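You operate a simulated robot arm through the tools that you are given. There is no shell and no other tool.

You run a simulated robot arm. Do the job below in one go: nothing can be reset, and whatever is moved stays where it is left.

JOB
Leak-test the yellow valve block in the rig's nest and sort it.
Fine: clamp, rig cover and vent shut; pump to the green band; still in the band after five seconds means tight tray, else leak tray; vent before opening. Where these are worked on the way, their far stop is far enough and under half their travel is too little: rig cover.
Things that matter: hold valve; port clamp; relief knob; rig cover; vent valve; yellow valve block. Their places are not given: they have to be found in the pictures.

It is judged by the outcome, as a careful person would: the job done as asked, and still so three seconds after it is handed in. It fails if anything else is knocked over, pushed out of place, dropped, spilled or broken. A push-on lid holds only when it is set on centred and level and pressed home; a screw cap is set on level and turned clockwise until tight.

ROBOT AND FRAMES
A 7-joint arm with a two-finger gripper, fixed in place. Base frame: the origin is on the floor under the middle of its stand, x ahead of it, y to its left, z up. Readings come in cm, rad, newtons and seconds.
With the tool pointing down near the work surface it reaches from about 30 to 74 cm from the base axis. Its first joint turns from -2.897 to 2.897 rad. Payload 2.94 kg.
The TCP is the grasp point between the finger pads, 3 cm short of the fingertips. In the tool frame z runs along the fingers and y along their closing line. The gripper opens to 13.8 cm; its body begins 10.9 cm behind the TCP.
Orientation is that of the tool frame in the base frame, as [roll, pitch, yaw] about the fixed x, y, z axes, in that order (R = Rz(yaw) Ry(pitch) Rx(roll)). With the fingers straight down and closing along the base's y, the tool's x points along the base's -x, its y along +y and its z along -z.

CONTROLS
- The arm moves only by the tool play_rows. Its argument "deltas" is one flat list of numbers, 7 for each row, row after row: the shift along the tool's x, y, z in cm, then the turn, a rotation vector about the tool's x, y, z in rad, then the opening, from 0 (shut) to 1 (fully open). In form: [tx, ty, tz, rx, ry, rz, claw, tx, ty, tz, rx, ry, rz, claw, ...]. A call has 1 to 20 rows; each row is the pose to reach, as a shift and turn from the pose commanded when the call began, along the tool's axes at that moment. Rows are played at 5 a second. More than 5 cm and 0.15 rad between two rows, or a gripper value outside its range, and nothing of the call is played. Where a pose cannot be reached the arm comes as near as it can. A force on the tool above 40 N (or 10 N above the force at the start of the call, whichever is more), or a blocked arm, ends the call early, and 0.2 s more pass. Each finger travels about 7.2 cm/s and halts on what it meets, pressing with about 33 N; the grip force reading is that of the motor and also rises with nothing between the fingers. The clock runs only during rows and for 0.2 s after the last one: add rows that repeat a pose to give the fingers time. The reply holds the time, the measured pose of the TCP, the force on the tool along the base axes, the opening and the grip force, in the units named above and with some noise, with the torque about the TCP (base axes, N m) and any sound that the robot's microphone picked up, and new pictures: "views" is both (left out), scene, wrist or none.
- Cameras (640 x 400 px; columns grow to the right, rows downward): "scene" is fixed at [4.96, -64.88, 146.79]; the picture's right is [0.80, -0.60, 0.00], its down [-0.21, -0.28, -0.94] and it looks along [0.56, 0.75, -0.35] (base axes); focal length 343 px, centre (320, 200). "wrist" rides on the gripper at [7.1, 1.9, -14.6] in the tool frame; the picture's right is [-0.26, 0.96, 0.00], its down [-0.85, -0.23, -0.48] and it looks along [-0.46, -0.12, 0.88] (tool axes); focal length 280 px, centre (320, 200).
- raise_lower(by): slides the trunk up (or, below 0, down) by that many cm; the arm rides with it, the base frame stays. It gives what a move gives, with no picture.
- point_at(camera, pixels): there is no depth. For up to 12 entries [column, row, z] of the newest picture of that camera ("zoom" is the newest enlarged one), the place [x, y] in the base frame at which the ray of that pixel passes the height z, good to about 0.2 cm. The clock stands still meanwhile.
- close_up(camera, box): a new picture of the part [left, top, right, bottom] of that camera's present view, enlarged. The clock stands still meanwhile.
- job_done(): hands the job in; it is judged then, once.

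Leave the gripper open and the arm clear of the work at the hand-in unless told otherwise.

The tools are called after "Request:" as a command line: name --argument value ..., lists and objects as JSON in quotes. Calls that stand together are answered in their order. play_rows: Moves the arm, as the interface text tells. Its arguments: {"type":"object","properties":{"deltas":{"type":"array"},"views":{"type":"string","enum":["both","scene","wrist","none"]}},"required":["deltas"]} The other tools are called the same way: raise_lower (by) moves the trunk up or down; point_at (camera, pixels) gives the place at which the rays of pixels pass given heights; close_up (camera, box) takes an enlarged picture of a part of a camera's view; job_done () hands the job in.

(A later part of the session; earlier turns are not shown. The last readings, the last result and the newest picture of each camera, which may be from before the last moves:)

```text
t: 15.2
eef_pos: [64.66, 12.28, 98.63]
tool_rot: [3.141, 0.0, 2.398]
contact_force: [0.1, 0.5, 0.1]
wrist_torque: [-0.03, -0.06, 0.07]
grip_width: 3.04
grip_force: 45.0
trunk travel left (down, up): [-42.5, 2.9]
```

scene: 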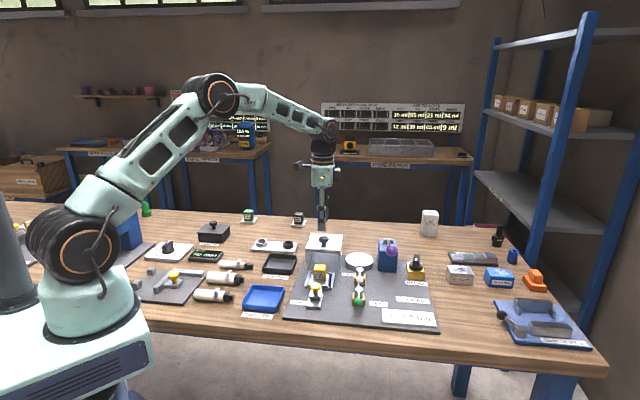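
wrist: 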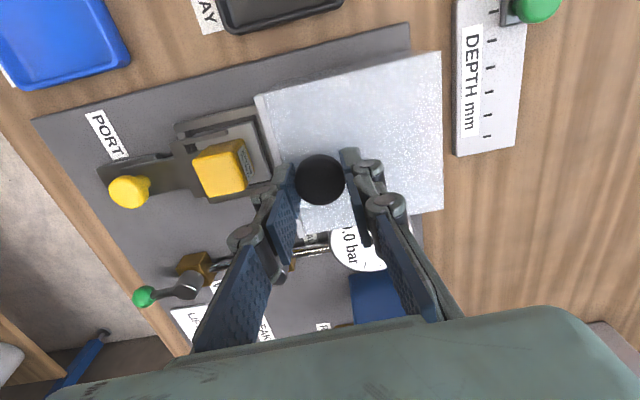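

The cover's knob is held. The clamp's travel showed the rail runs at 45°, so I correct for that and pull the cover forward a little, watching the force.

Request:
play_rows --deltas '[0.02, -0.5, 0, 0, 0, 0, 0.1, 0.04, -1.0, 0, 0, 0, 0, 0.1, 0.06, -1.5, 0, 0, 0, 0, 0.1, 0.08, -2.0, 0, 0, 0, 0, 0.1]' --views "both"

```text
t: 16.2
eef_pos: [63.31, 10.92, 98.59]
tool_rot: [-3.141, 0.001, 2.397]
contact_force: [1.7, -1.3, -0.8]
wrist_torque: [-0.04, -0.14, 0.08]
grip_width: 3.02
grip_force: 45.2
trunk travel left (down, up): [-42.5, 2.9]
```

scene: 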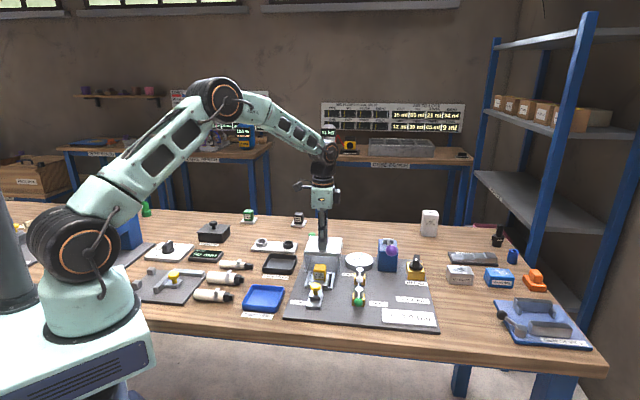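
wrist: 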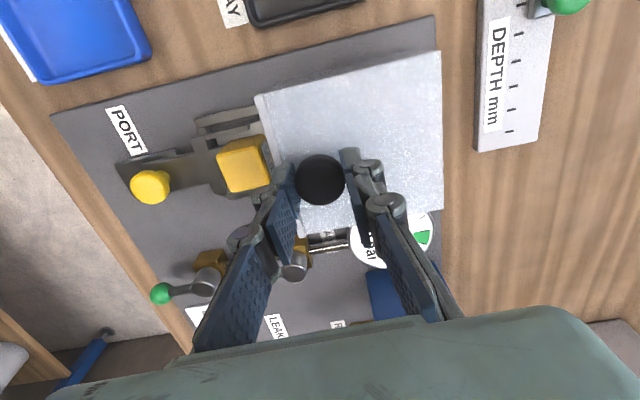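

The cover slides freely over the mat. I'll go on in half-centimetre steps.

Request:
play_rows --deltas '[0.02, -0.6, 0, 0, 0, 0, 0.1, 0.05, -1.2, 0, 0, 0, 0, 0.1, 0.07, -1.8, 0, 0, 0, 0, 0.1, 0.1, -2.4, 0, 0, 0, 0, 0.1, 0.12, -3.0, 0, 0, 0, 0, 0.1, 0.14, -3.6, 0, 0, 0, 0, 0.1, 0.17, -4.2, 0, 0, 0, 0, 0.1, 0.19, -4.8, 0, 0, 0, 0, 0.1]' --views "both"

```text
t: 18.0
eef_pos: [59.78, 7.62, 98.48]
tool_rot: [3.142, -0.001, 2.398]
contact_force: [3.8, -2.3, 2.1]
wrist_torque: [-0.12, -0.25, 0.17]
grip_width: 3.05
grip_force: 45.3
trunk travel left (down, up): [-42.5, 2.9]
```

scene: 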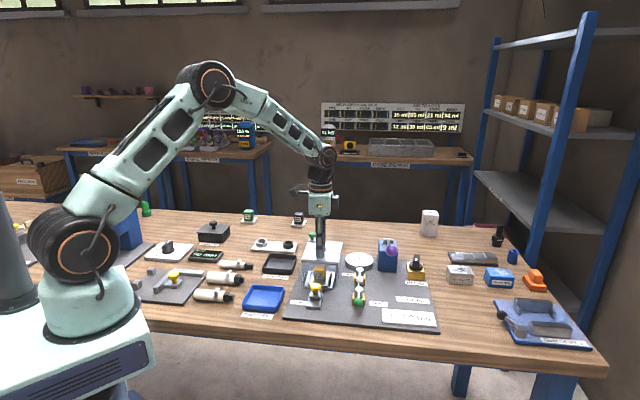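
wrist: 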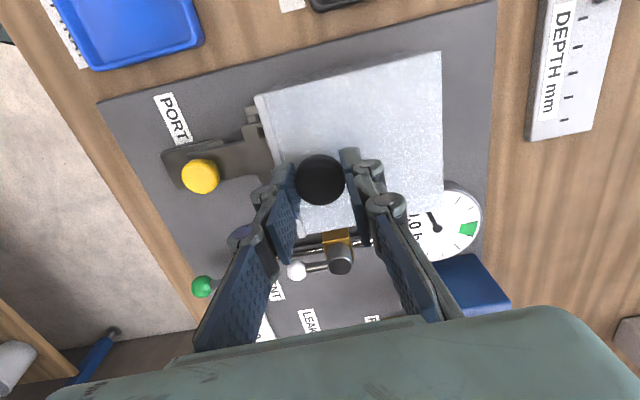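

The cover has come 6.75 cm and now stands over the block. I continue until it meets its stop.

Request:
play_rows --deltas '[0.0, -0.5, 0, 0, 0, 0, 0.1, 0.0, -1.0, 0, 0, 0, 0, 0.1, 0.0, -1.5, 0, 0, 0, 0, 0.1, 0.0, -2.0, 0, 0, 0, 0, 0.1, 0.0, -2.5, 0, 0, 0, 0, 0.1]' --views "both"

```text
t: 19.2
eef_pos: [58.0, 5.74, 98.59]
tool_rot: [-3.141, 0.001, 2.396]
contact_force: [0.9, -0.5, 4.5]
wrist_torque: [-0.06, -0.05, 0.1]
grip_width: 3.04
grip_force: 44.8
trunk travel left (down, up): [-42.5, 2.9]
```

scene: 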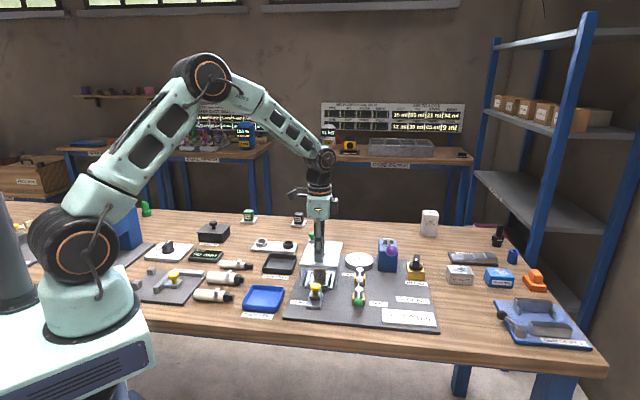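
wrist: 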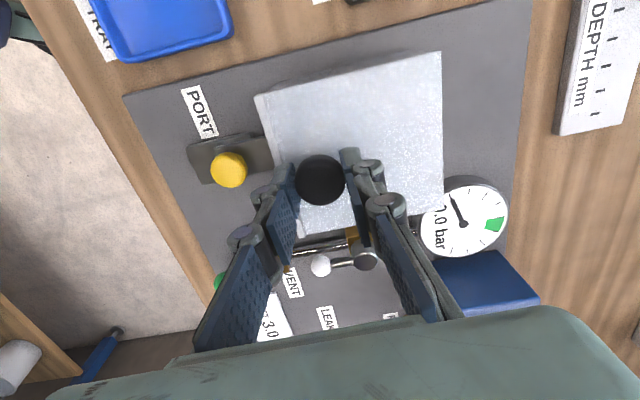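

There is still no resistance after 9.3 cm. I keep going in small steps to the stop.

Request:
play_rows --deltas '[0.0, -0.5, 0, 0, 0, 0, 0.1, 0.0, -1.0, 0, 0, 0, 0, 0.1, 0.0, -1.5, 0, 0, 0, 0, 0.1, 0.0, -2.0, 0, 0, 0, 0, 0.1]' --views "both"

```text
t: 20.2
eef_pos: [56.6, 4.25, 98.6]
tool_rot: [3.141, 0.0, 2.397]
contact_force: [-2.5, 3.7, 4.2]
wrist_torque: [0.03, -0.11, 0.13]
grip_width: 3.05
grip_force: 45.0
trunk travel left (down, up): [-42.5, 2.9]
```

scene: 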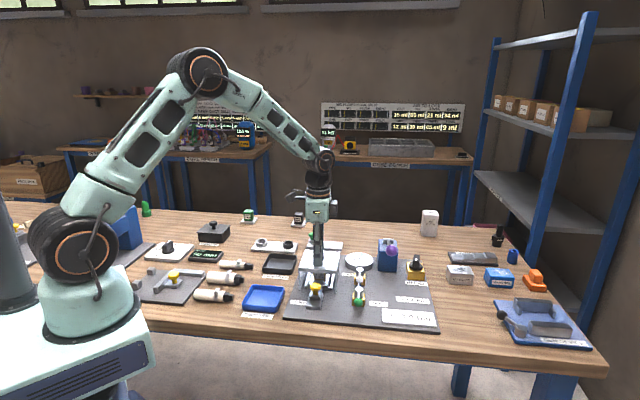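
wrist: 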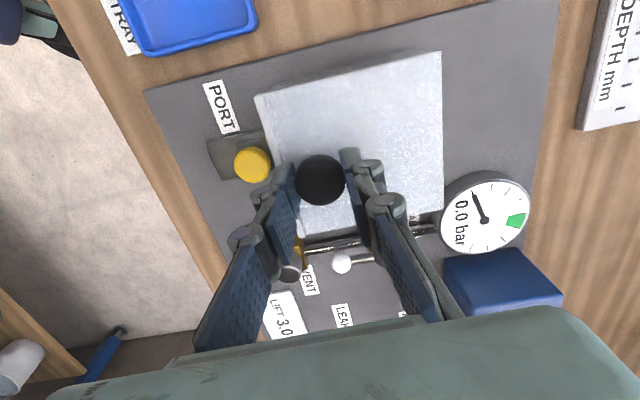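

I've come 11.4 cm. Before going further I'll look closely at the hood relative to the clamp and nest.

Request:
close_up --camera "scene" --box '[285, 235, 365, 315]'

Request:
close_up --camera "wrist" --box '[200, 40, 460, 240]'

```text
5.00 times, centred on (325, 275) of scene
```

zoom: 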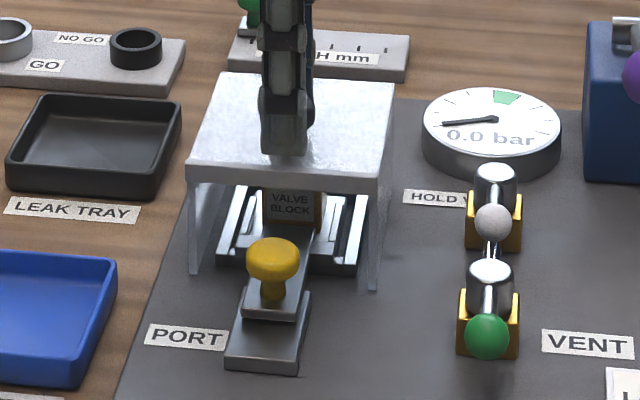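

```text
2.00 times, centred on (330, 140) of wrist
```

zoom: 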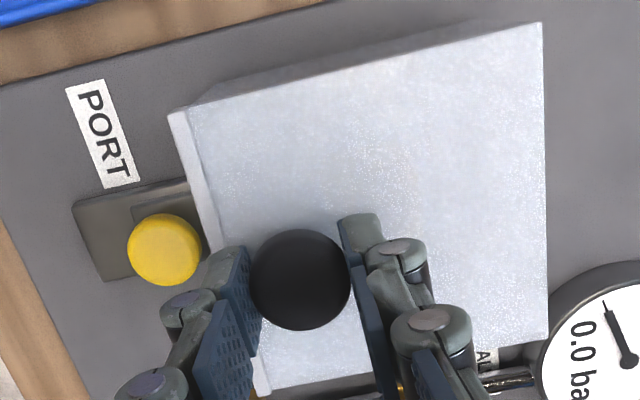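

The hood is now nearly centred on the block. I push on gently to find its far stop.

Request:
play_rows --deltas '[-0.05, -0.3, 0, 0, 0, 0, 0.1, -0.05, -0.6, 0, 0, 0, 0, 0.1, -0.05, -0.9, 0, 0, 0, 0, 0.1, -0.05, -1.2, 0, 0, 0, 0, 0.1]' --views "wrist"

```text
t: 21.3
eef_pos: [56.54, 4.22, 98.61]
tool_rot: [3.125, 0.002, 2.405]
contact_force: [6.7, 6.0, -8.5]
wrist_torque: [0.49, -0.36, 0.2]
grip_width: 3.03
grip_force: 45.1
trunk travel left (down, up): [-42.5, 2.9]
stopped in row 4: the force on the tool passed its limit at 41 N (the readings are from after the stop); the commanded pose is now the measured one
```

wrist: 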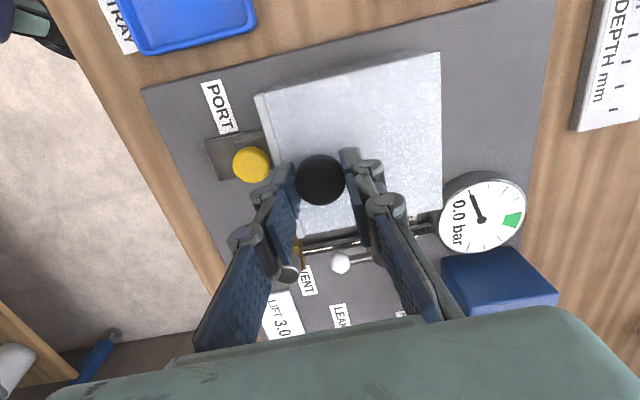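

The cover is at its far stop (it would not move further at 41 N). I release the knob and lift away.

Request:
play_rows --deltas '[0, 0.1, 0, 0, 0, 0, 0.2, 0, 0.1, 0, 0, 0, 0, 0.4, 0, 0.1, 0, 0, 0, 0, 0.4, 0, 0.1, -4, 0.016, 0, 0, 0.4, 0, 0.1, -8, 0.016, 0, 0, 0.4]' --views "both"

Request:
close_up --camera "scene" --box '[285, 235, 365, 315]'

```text
t: 22.5
eef_pos: [56.36, 3.79, 106.73]
tool_rot: [-3.138, 0.004, 2.401]
contact_force: [-0.3, 0.1, 0.0]
wrist_torque: [-0.03, 0.0, 0.02]
grip_width: 5.53
grip_force: 0.0
trunk travel left (down, up): [-42.5, 2.9]
```

scene: 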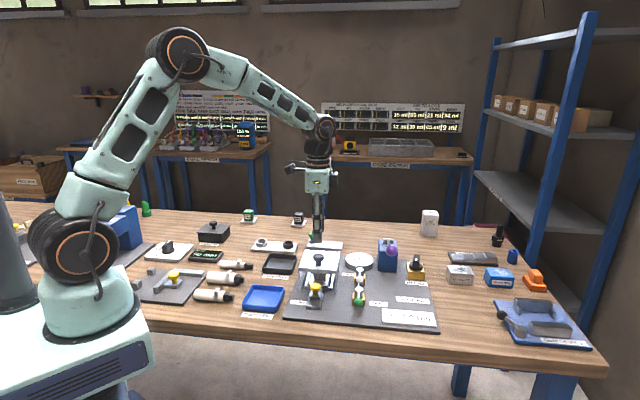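
wrist: 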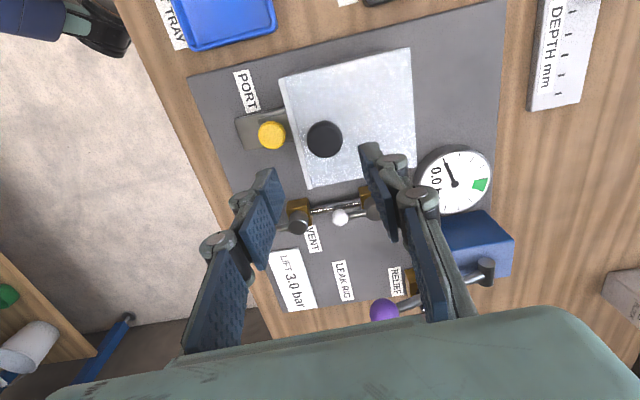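

```text
5.00 times, centred on (325, 275) of scene
```

zoom: 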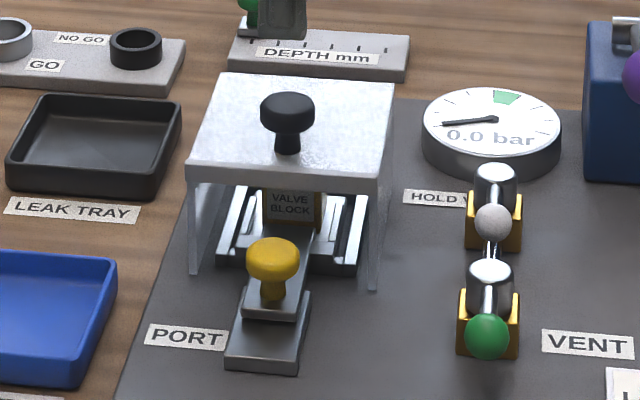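

The cover is shut. Next is the vent lever, which lies along the pipe. I move the closed hand to the right of the green ball, staying high.

Request:
play_rows --deltas '[-3, -2.3, 0, 0, 0, 0, 0.2, -6, -4.6, 0, 0, 0, 0, 0.0, -9, -6.9, 0, 0, 0, 0, 0.0, -12, -9.2, 0, 0, 0, 0, 0.0, -14.8, -11.5, 0, 0, 0, 0, 0.0, -14.8, -11.5, 0, 0, 0, 0, 0.0]' --views "both"

Request:
close_up --camera "wrist" --box '[240, 60, 440, 220]'

Request:
close_up --camera "scene" --box '[320, 250, 400, 330]'

```text
t: 23.9
eef_pos: [59.19, -14.62, 106.93]
tool_rot: [-3.14, 0.003, 2.403]
contact_force: [0.7, -0.5, -0.8]
wrist_torque: [0.04, -0.05, 0.01]
grip_width: 0.0
grip_force: 28.3
trunk travel left (down, up): [-42.5, 2.9]
```

scene: 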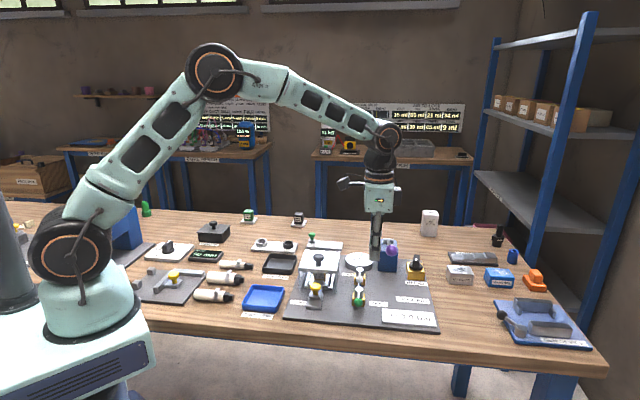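
wrist: 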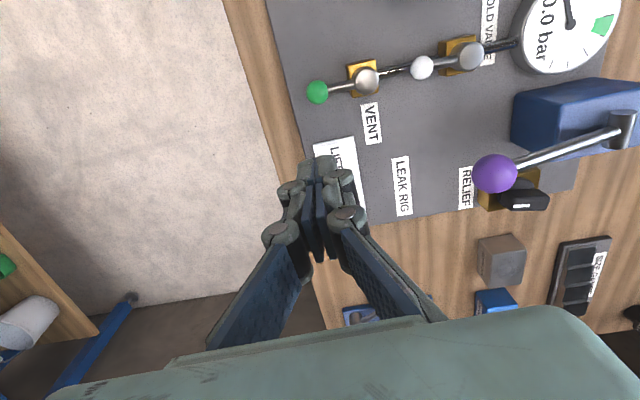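

```text
2.50 times, centred on (340, 140) of wrist
```

zoom: 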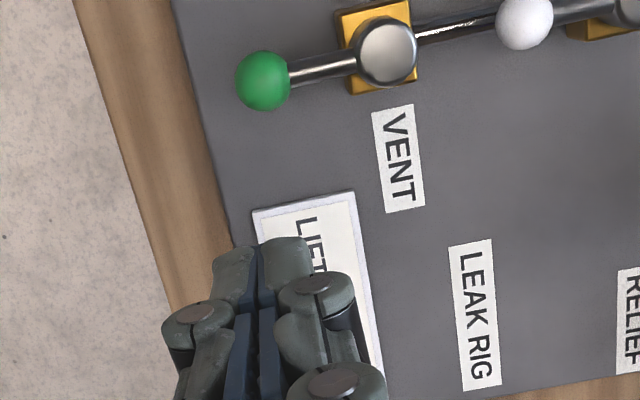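

```text
5.00 times, centred on (360, 290) of scene
```

zoom: 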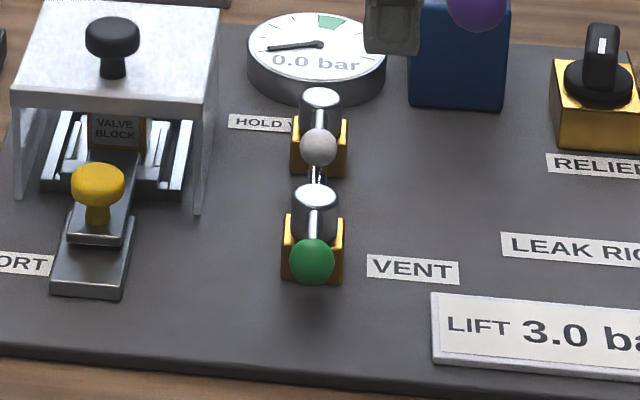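

The vent ball is at wrist (316.8,92), its stem cap at (366,80), and the LIFT plate's corner at (314,144). I'll get their places.

Request:
point_at --camera "wrist" --pixels '[[316.8, 92, 91], [366, 80, 91], [366, 80, 92.5], [314, 144, 87], [353, 137, 87], [422, 68, 91], [469, 57, 92.5], [494, 173, 99.6]]'

Request:
point_at --camera "scene" --pixels '[[358.4, 302.4, 91], [359, 288.5, 92], [359, 288.5, 93], [358.5, 282, 90], [360, 280, 91]]'

```text
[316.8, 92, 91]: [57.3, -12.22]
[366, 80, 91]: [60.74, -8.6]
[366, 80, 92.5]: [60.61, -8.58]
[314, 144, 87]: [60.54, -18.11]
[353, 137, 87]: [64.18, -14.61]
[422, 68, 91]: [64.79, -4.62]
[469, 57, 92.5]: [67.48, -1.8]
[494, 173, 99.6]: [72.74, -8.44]
```

```text
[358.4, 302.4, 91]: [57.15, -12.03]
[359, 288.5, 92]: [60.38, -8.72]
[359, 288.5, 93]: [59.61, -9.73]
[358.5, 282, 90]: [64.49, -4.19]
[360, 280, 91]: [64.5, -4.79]
```

The ball is at (57.25,-12.15,91) and the stem at (60.5,-8.7), so the lever is 4.7 cm long. The hand is beside the ball on its right. I lower the closed tips to ball height.

Request:
play_rows --deltas '[0, 0, 4.5, 0, 0, 0, 0, 0, 0, 9, 0, 0, 0, 0, 0, 0, 12.5, 0, 0, 0, 0, 0, 0, 14.3, 0, 0, 0, 0, 0, 0, 14.3, 0, 0, 0, 0]' --views "both"

Request:
close_up --camera "wrist" --box '[240, 60, 440, 220]'

Request:
close_up --camera "scene" --box '[320, 250, 400, 330]'

```text
t: 25.1
eef_pos: [59.57, -14.55, 92.41]
tool_rot: [-3.14, 0.003, 2.401]
contact_force: [-0.1, -0.8, 0.1]
wrist_torque: [-0.01, 0.0, -0.03]
grip_width: 0.0
grip_force: 28.6
trunk travel left (down, up): [-42.5, 2.9]
```

scene: 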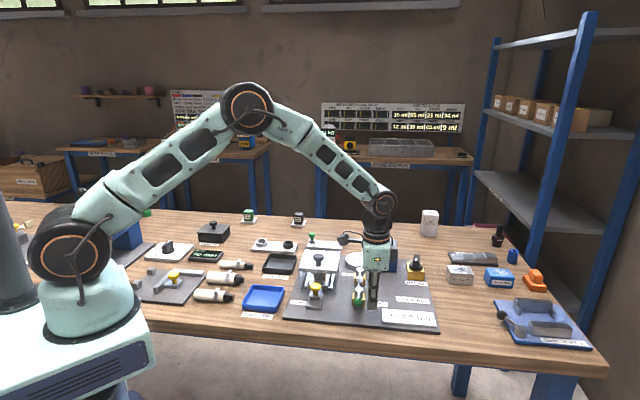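
wrist: 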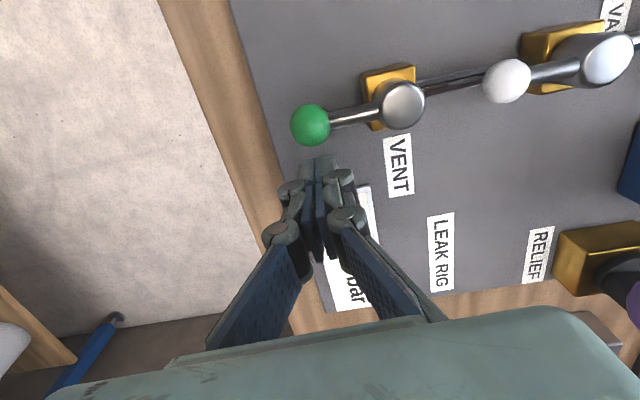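

```text
2.50 times, centred on (340, 140) of wrist
```

zoom: 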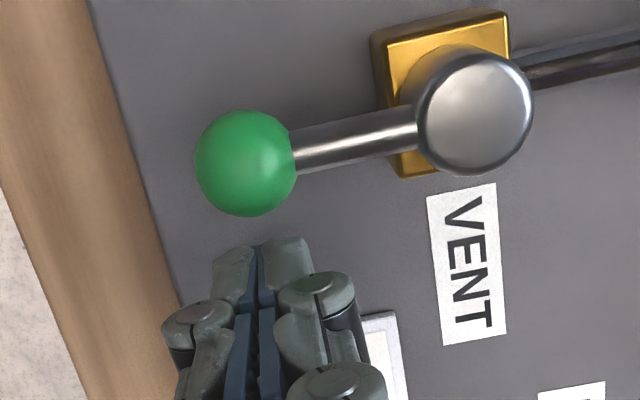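

```text
5.00 times, centred on (360, 290) of scene
```

zoom: 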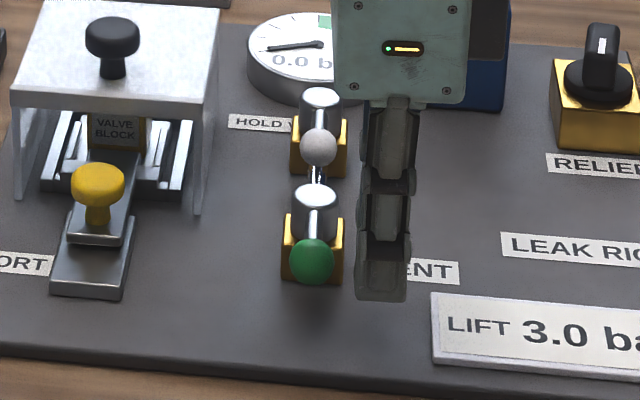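

The tips are beside the ball. I push gently toward the rig's left to see whether the lever turns that way.

Request:
play_rows --deltas '[0.5, 0, 0, 0, 0, 0, 0, 1.0, 0, 0, 0, 0, 0, 0, 1.4, 0, 0, 0, 0, 0, 0, 1.8, 0, 0, 0, 0, 0, 0, 2.2, 0, 0, 0, 0, 0, 0]' --views "both"

Request:
close_up --camera "wrist" --box '[240, 60, 440, 220]'

```text
t: 26.3
eef_pos: [57.9, -13.08, 92.41]
tool_rot: [-3.137, 0.003, 2.402]
contact_force: [-0.3, 0.7, -1.2]
wrist_torque: [0.02, -0.05, -0.03]
grip_width: 0.02
grip_force: 28.0
trunk travel left (down, up): [-42.5, 2.9]
```

scene: 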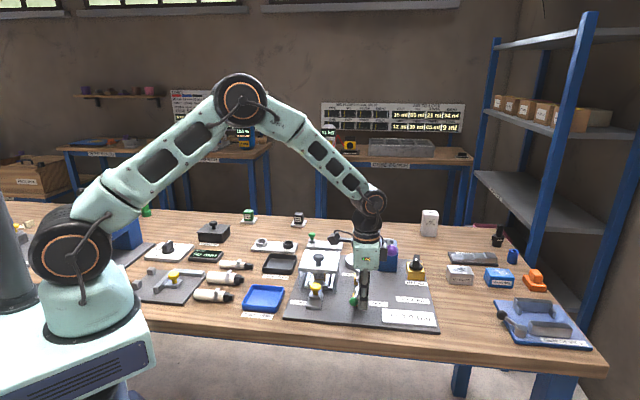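
wrist: 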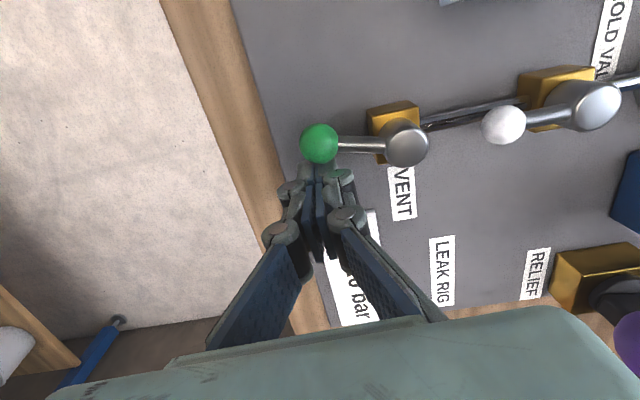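

```text
2.50 times, centred on (340, 140) of wrist
```

zoom: 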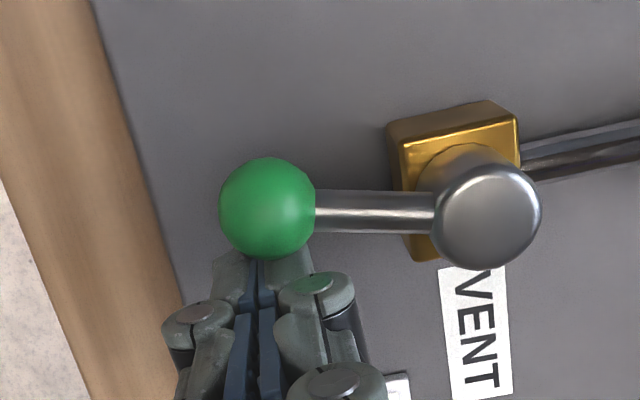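

The lever turns clockwise with almost no force; it is now about 15° off the pipe line. I follow its arc with the tips to about 65°.

Request:
play_rows --deltas '[1.1, -0.32, 0, 0, 0, 0, 0, 2.02, -0.23, 0, 0, 0, 0, 0, 2.91, 0.02, 0, 0, 0, 0, 0, 3.75, 0.41, 0, 0, 0, 0, 0, 4.52, 0.96, 0, 0, 0, 0, 0]' --views "both"

Request:
close_up --camera "wrist" --box '[240, 60, 440, 220]'

```text
t: 27.5
eef_pos: [55.15, -9.22, 92.46]
tool_rot: [-3.139, 0.002, 2.4]
contact_force: [0.1, 0.0, -0.4]
wrist_torque: [0.02, -0.02, 0.02]
grip_width: 0.01
grip_force: 28.6
trunk travel left (down, up): [-42.5, 2.9]
```

scene: 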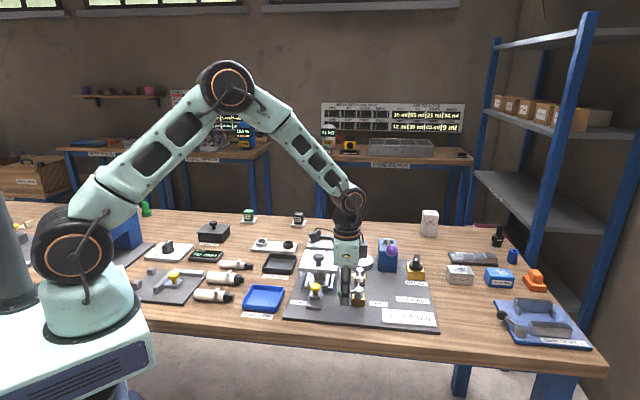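
wrist: 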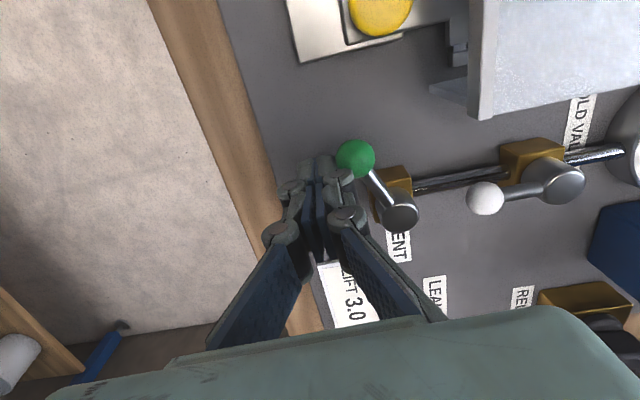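

```text
2.50 times, centred on (340, 140) of wrist
```

zoom: 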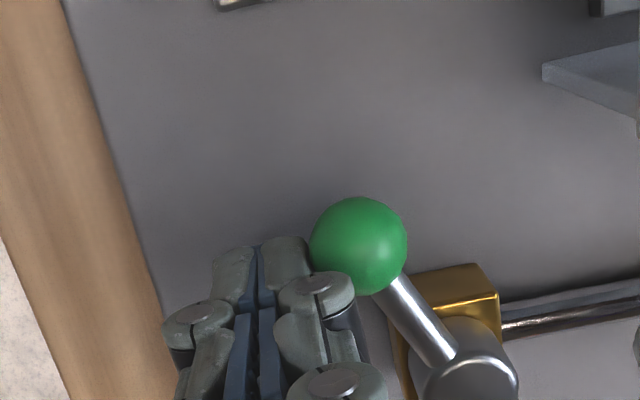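

The lever is at about 60°. I continue round to 90°, now pushing mainly away from the front.

Request:
play_rows --deltas '[0.52, 0.62, 0, 0, 0, 0, 0, 0.8, 1.0, 0, 0, 0, 0, 0, 1.04, 1.4, 0, 0, 0, 0, 0, 1.25, 1.81, 0, 0, 0, 0, 0]' --views "both"

Request:
close_up --camera "wrist" --box '[240, 80, 440, 240]'

```text
t: 28.5
eef_pos: [55.3, -7.74, 92.43]
tool_rot: [-3.137, 0.006, 2.398]
contact_force: [-5.7, -20.5, 3.3]
wrist_torque: [-0.18, 0.05, -0.12]
grip_width: 0.01
grip_force: 28.4
trunk travel left (down, up): [-42.5, 2.9]
```

scene: 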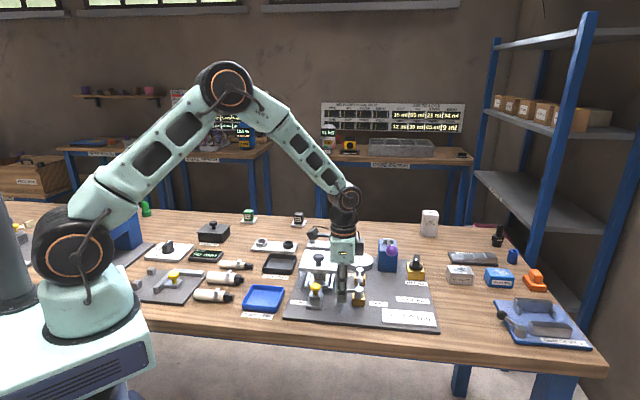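
wrist: 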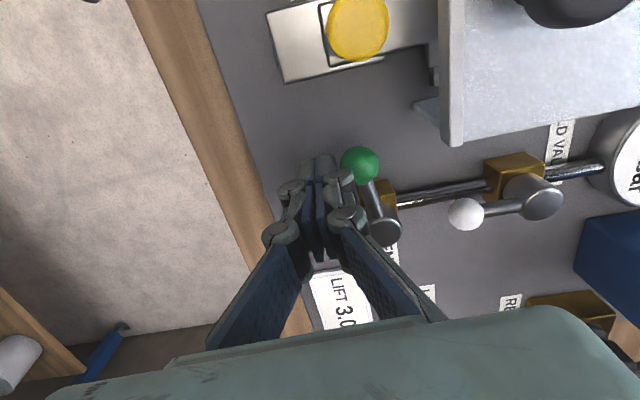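

```text
2.50 times, centred on (340, 160) of wrist
```

zoom: 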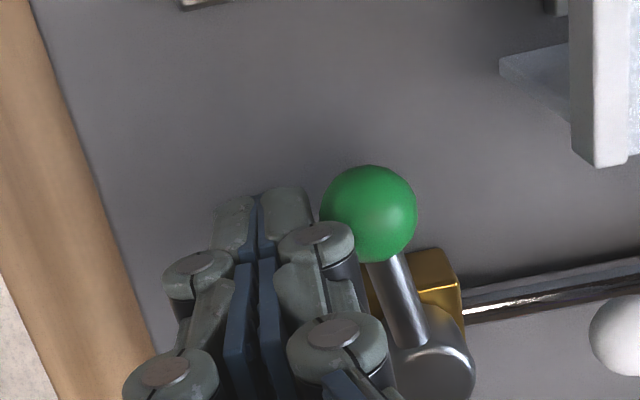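

The lever met resistance (about 21 N). I'll check its angle against the stem from the pixels: ball (359,165), stem cap (386,226).

Request:
point_at --camera "wrist" --pixels '[[359.2, 165.2, 91], [386, 226, 92], [386, 226, 91]]'

Request:
close_up --camera "scene" --box '[320, 250, 400, 330]'

```text
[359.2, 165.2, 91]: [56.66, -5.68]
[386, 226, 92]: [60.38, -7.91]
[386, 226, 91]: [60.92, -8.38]
```

```text
5.00 times, centred on (360, 290) of scene
```

zoom: 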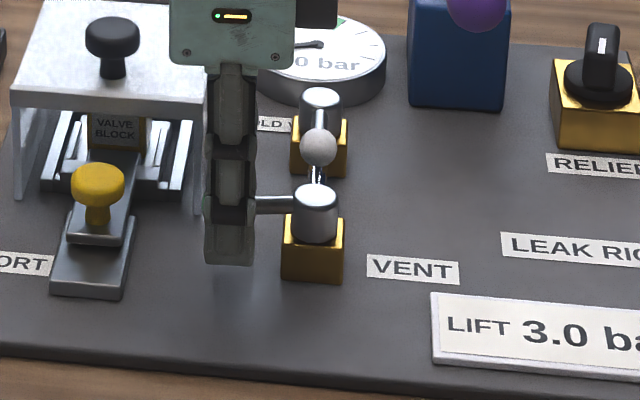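

I'll back the tips away and lift to see the lever unobstructed.

Request:
play_rows --deltas '[0, -1.5, 0, 0, 0, 0, 0, 0, -3, 0, 0, 0, 0, 0, 0, -3, -4, 0, 0, 0, 0, 0, -3, -8, 0, 0, 0, 0, 0, -3, -12, 0, 0, 0, 0]' --views "both"

Request:
close_up --camera "scene" --box '[320, 250, 400, 330]'

Request:
close_up --camera "wrist" --box '[300, 60, 500, 200]'

```text
t: 29.7
eef_pos: [53.72, -9.22, 104.61]
tool_rot: [-3.141, 0.003, 2.401]
contact_force: [-0.2, -0.5, 1.1]
wrist_torque: [0.02, -0.02, -0.02]
grip_width: 0.0
grip_force: 28.3
trunk travel left (down, up): [-42.5, 2.9]
```

scene: 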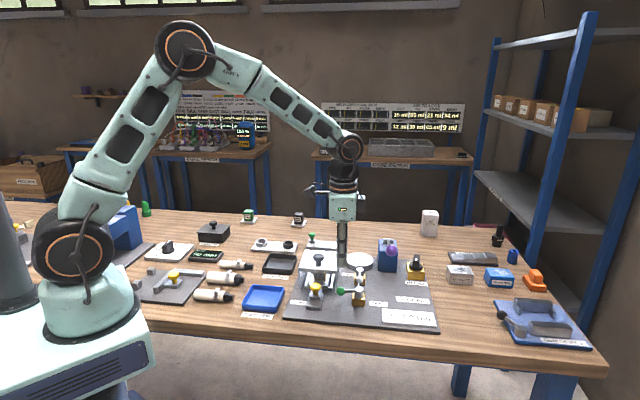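
wrist: 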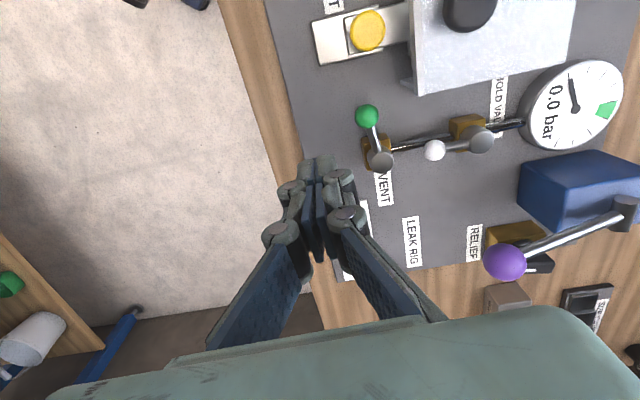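

```text
5.00 times, centred on (360, 290) of scene
```

zoom: 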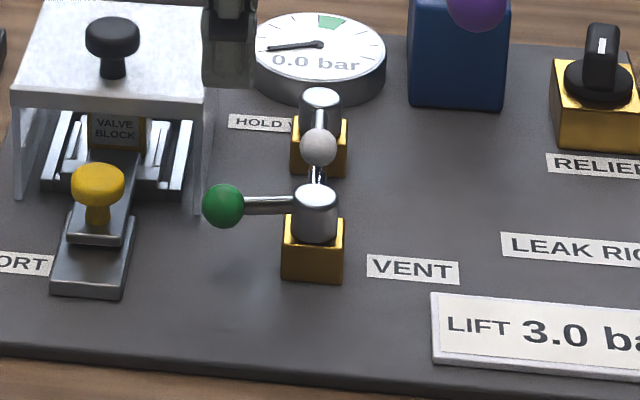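

```text
2.86 times, centred on (400, 130) of wrist
```

zoom: 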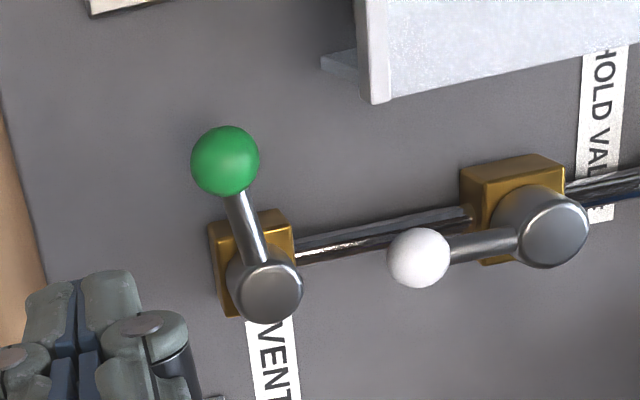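

The lever now lies across the pipe: the vent is shut. Next, the pump lever. I'll triangulate its pivot and ball.

Request:
close_up --camera "scene" --box '[365, 225, 435, 285]'

Request:
point_at --camera "scene" --pixels '[[388.5, 240.5, 94], [388.5, 240.5, 97], [388.5, 240.5, 100], [391.3, 250.5, 99], [391.3, 250.5, 100]]'

Request:
point_at --camera "wrist" --pixels '[[622, 207, 94], [622, 207, 97], [622, 207, 100], [505, 263, 99], [505, 263, 100]]'

```text
6.67 times, centred on (400, 255) of scene
```

zoom: 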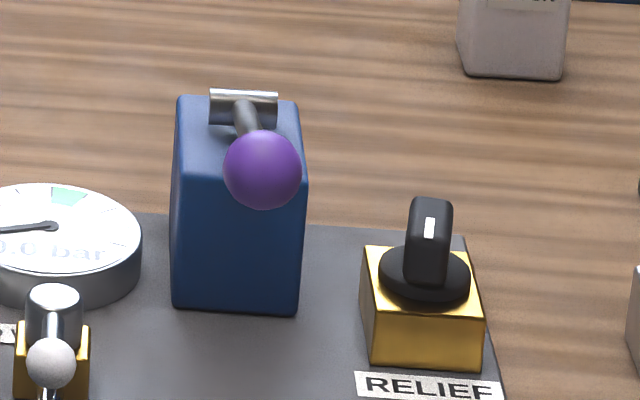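

```text
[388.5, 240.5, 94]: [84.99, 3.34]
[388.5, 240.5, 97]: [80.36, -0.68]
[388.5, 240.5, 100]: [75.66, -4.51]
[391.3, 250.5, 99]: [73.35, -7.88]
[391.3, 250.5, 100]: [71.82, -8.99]
```

```text
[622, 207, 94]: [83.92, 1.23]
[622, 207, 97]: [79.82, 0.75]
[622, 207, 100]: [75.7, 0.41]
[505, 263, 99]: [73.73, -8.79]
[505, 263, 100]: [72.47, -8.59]
```

The ball is at (72.6,-8.65,99.7) and the pivot at about (82.2,1,95.8), so the lever is 14 cm long, points to the front and is raised about 16°. I'll grip the ball from above with the fingers closing across the lever, moving high and turning the hand first.

Request:
play_rows --deltas '[-1.0, 1.0, -2, 0, 0, -0.14, 0.1, -2.0, 2.0, -4, 0, 0, -0.28, 0.2, -3.5, 3.4, -6, 0, 0, -0.42, 0.3, -5.0, 4.8, -6, 0, 0, -0.56, 0.45, -6.5, 6.3, -6, 0, 0, -0.7, 0.45, -8, 7.8, -6, 0, 0, -0.84, 0.45, -9.5, 9.3, -6, 0, 0, -0.98, 0.45, -11, 10.8, -6, 0, 0, -1.12, 0.45, -12.3, 12.0, -6, 0, 0, -1.26, 0.45, -13.0, 12.7, -6, 0, 0, -1.4, 0.45, -13.5, 13.2, -6, 0, 0, -1.527, 0.45, -13.5, 13.2, -6, 0, 0, -1.527, 0.45]' --views "both"

Request:
close_up --camera "wrist" --box '[220, 60, 460, 240]'

```text
t: 32.3
eef_pos: [71.57, -8.5, 110.31]
tool_rot: [-3.139, -0.001, -2.351]
contact_force: [0.3, 0.5, 0.5]
wrist_torque: [-0.02, 0.02, -0.02]
grip_width: 6.21
grip_force: 0.0
out of reach, approached as far as the arm can: row 11, 12
trunk travel left (down, up): [-42.5, 2.9]
```

scene: 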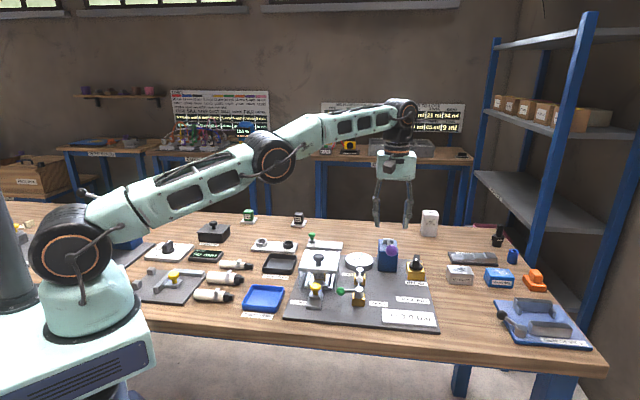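
wrist: 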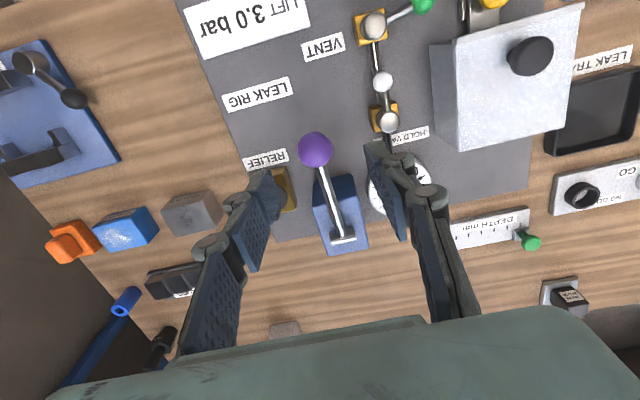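

```text
2.22 times, centred on (340, 150) of wrist
```

zoom: 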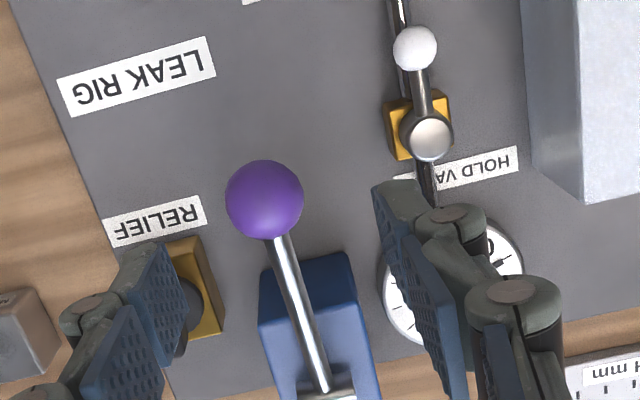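

The reach is short by about 1 cm at this height; it should improve lower down. I'll check the ball in this view, at wrist (315,150).

Request:
point_at --camera "wrist" --pixels '[[315.2, 150, 99.7], [315.2, 150, 101]]'

```text
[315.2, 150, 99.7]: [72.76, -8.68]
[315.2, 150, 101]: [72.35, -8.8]
```

I lower to z ≈ 105.5, tips still above the ball, and see where the arm settles.

Request:
play_rows --deltas '[0, 0, 2.5, 0, 0, 0, 0.45, 0, 0, 4.8, 0, 0, 0, 0.45, 0, 0, 4.8, 0, 0, 0, 0.45]' --views "wrist"

```text
t: 33.1
eef_pos: [71.68, -8.51, 105.72]
tool_rot: [-3.139, -0.001, -2.354]
contact_force: [0.6, 0.3, 0.5]
wrist_torque: [0.0, -0.01, 0.03]
grip_width: 6.2
grip_force: 0.1
trunk travel left (down, up): [-42.5, 2.9]
```

wrist: 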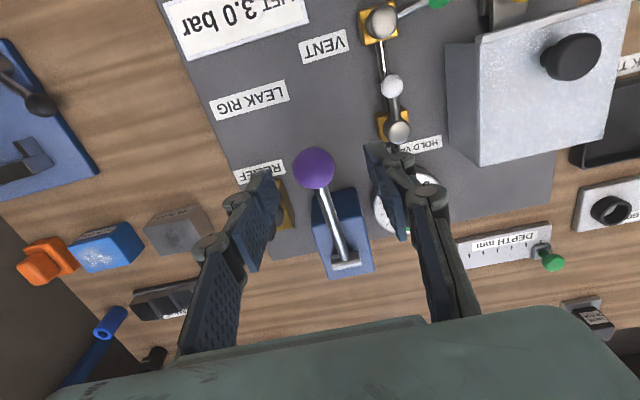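

It is reachable here. I shift about 1 cm to centre over the ball, then go down around it to z ≈ 100.3.

Request:
play_rows --deltas '[-0.6, -0.85, 0.5, 0, 0, 0, 0.45, -0.6, -0.85, 2.5, 0, 0, 0, 0.45, -0.6, -0.85, 4.2, 0, 0, 0, 0.45, -0.6, -0.85, 5.4, 0, 0, 0, 0.45, -0.6, -0.85, 5.4, 0, 0, 0, 0.45]' --views "both"

Request:
close_up --camera "scene" --box '[345, 210, 435, 290]'

Request:
close_up --camera "wrist" --box '[220, 80, 460, 260]'

```text
t: 34.3
eef_pos: [72.69, -8.79, 100.18]
tool_rot: [-3.139, -0.002, -2.354]
contact_force: [-0.2, -0.6, -0.1]
wrist_torque: [0.01, -0.01, 0.0]
grip_width: 6.19
grip_force: 0.1
trunk travel left (down, up): [-42.5, 2.9]
```

scene: 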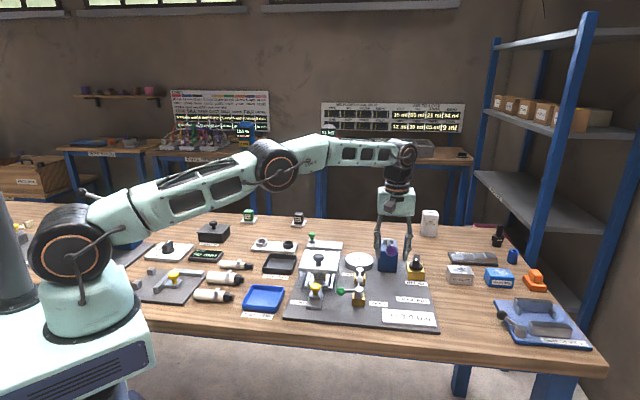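
wrist: 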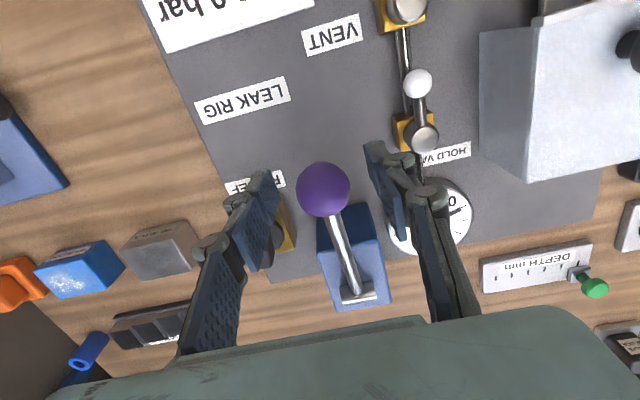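

```text
5.00 times, centred on (390, 250) of scene
```

zoom: 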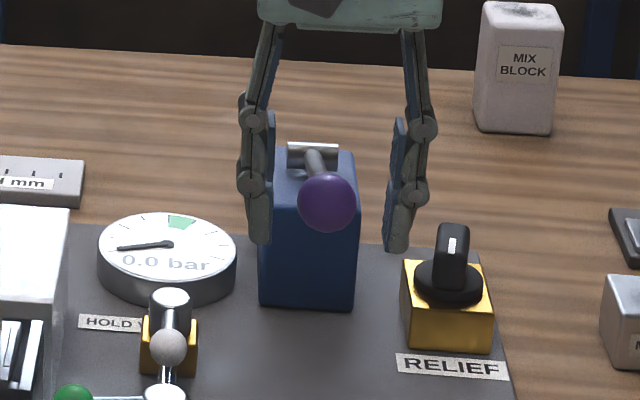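

```text
2.22 times, centred on (340, 170) of wrist
```

zoom: 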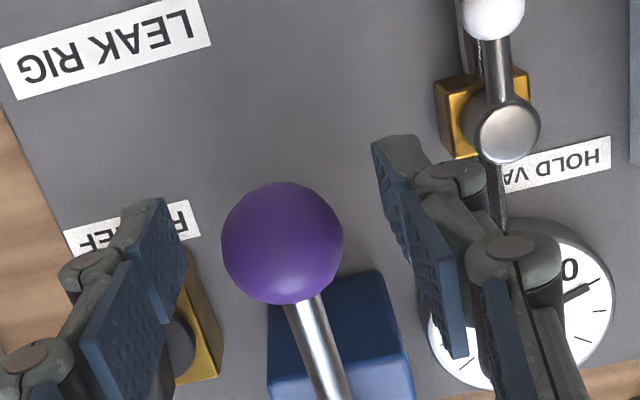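

The ball is between the fingers and the gauge is readable in the scene view. I close on the ball.

Request:
play_rows --deltas '[0, 0, 0, 0, 0, 0, 0.25, 0, 0, 0, 0, 0, 0, 0.15, 0, 0, 0, 0, 0, 0, 0.15]' --views "scene"

Request:
close_up --camera "scene" --box '[345, 210, 435, 290]'

```text
t: 35.1
eef_pos: [72.65, -8.54, 100.25]
tool_rot: [-3.139, -0.004, -2.354]
contact_force: [-4.7, 3.0, -1.0]
wrist_torque: [0.02, 0.14, 0.02]
grip_width: 3.18
grip_force: 44.9
trunk travel left (down, up): [-42.5, 2.9]
```

scene: 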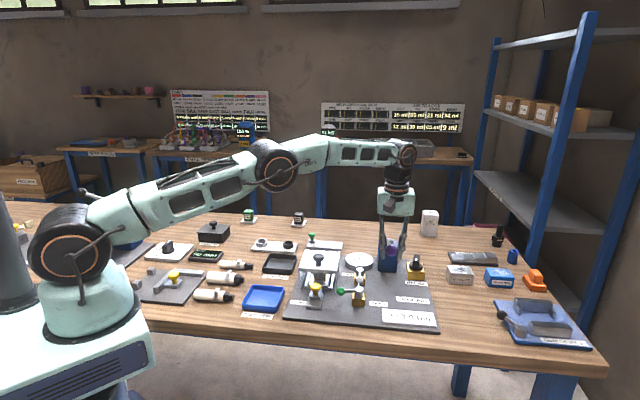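

```text
5.00 times, centred on (390, 250) of scene
```

zoom: 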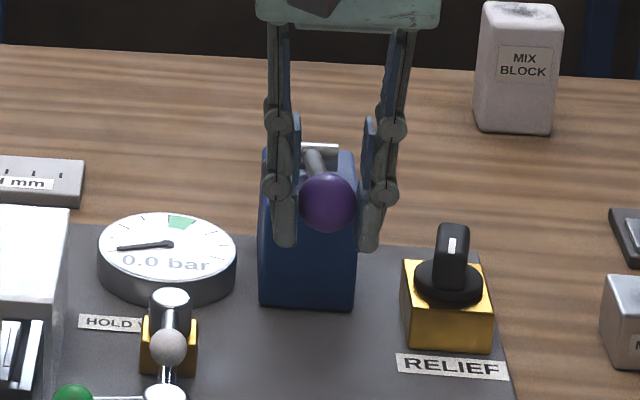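

The ball is held (3.2 cm wide). I push the lever down 1.5 cm along its arc, watching the force and gauge.

Request:
play_rows --deltas '[0.1, 0, 0.4, 0, 0, 0, 0.15, 0.18, 0, 0.8, 0, 0, 0, 0.15, 0.27, 0, 1.2, 0, 0, 0, 0.15, 0.34, 0, 1.6, 0, 0, 0, 0.15]' --views "scene"

Request:
close_up --camera "scene" --box '[345, 210, 435, 290]'

```text
t: 36.1
eef_pos: [72.4, -8.93, 98.83]
tool_rot: [-3.136, 0.002, -2.353]
contact_force: [-0.7, 9.5, 11.9]
wrist_torque: [0.94, -0.87, 0.03]
grip_width: 3.18
grip_force: 44.7
trunk travel left (down, up): [-42.5, 2.9]
```

scene: 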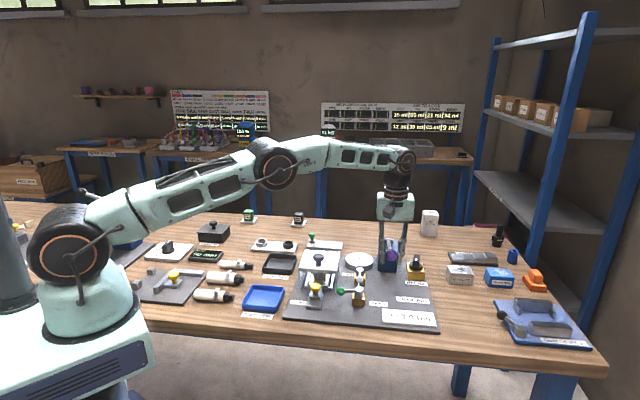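

```text
5.00 times, centred on (390, 250) of scene
```

zoom: 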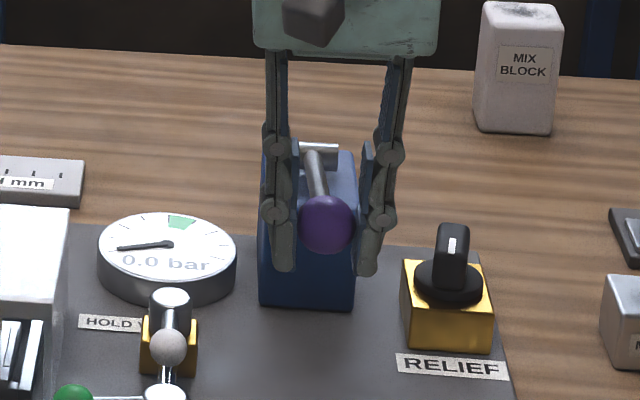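

The lever goes down with about 12 N of spring or load. The gauge is still at 0.0. I continue the stroke downward.

Request:
play_rows --deltas '[0.07, 0, 0.5, 0, 0, 0, 0.15, 0.12, 0, 1.0, 0, 0, 0, 0.15, 0.16, 0, 1.5, 0, 0, 0, 0.15, 0.19, 0, 2.0, 0, 0, 0, 0.15, 0.19, 0, 2.5, 0, 0, 0, 0.15]' --views "scene"

Request:
close_up --camera "scene" --box '[345, 210, 435, 290]'

```text
t: 37.3
eef_pos: [72.22, -9.04, 96.15]
tool_rot: [-3.134, -0.001, -2.355]
contact_force: [-2.2, 6.1, 13.0]
wrist_torque: [0.92, -0.84, 0.04]
grip_width: 3.17
grip_force: 45.4
trunk travel left (down, up): [-42.5, 2.9]
```

scene: 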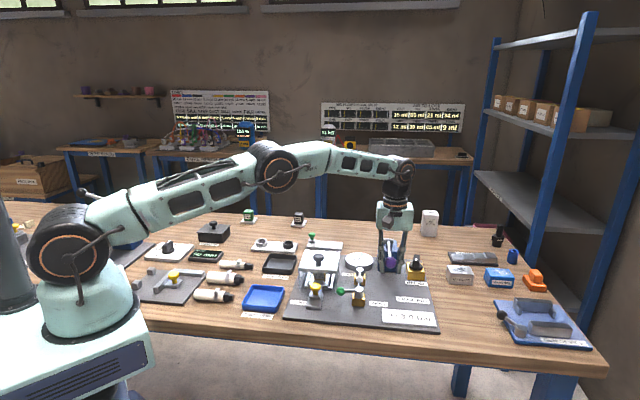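

```text
5.00 times, centred on (390, 250) of scene
```

zoom: 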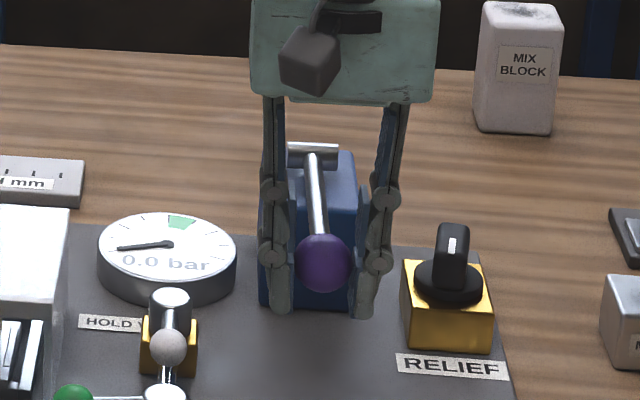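

The lever is nearly level, 4.1 cm down, and the gauge still reads 0.0. I go on to the bottom of the stroke.

Request:
play_rows --deltas '[0, 0, 0.5, 0, 0, 0, 0.15, -0.03, 0, 1.0, 0, 0, 0, 0.15, -0.08, 0, 1.5, 0, 0, 0, 0.15, -0.15, 0, 2.0, 0, 0, 0, 0.15]' --views "scene"

Request:
close_up --camera "scene" --box '[345, 210, 435, 290]'

```text
t: 38.3
eef_pos: [72.29, -8.97, 94.21]
tool_rot: [-3.134, -0.001, -2.355]
contact_force: [-2.3, 5.1, 15.9]
wrist_torque: [0.88, -0.79, -0.03]
grip_width: 3.15
grip_force: 45.0
trunk travel left (down, up): [-42.5, 2.9]
```

scene: 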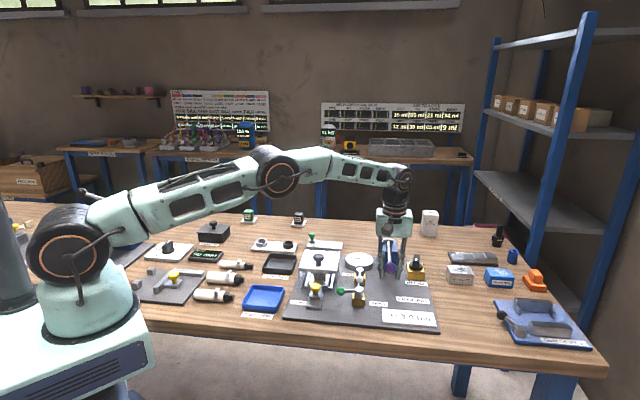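

```text
5.00 times, centred on (390, 250) of scene
```

zoom: 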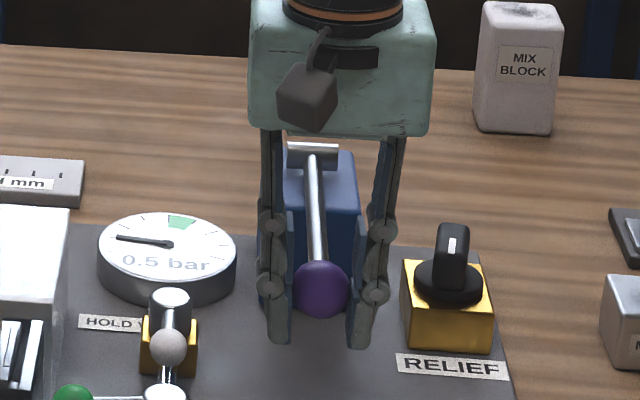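

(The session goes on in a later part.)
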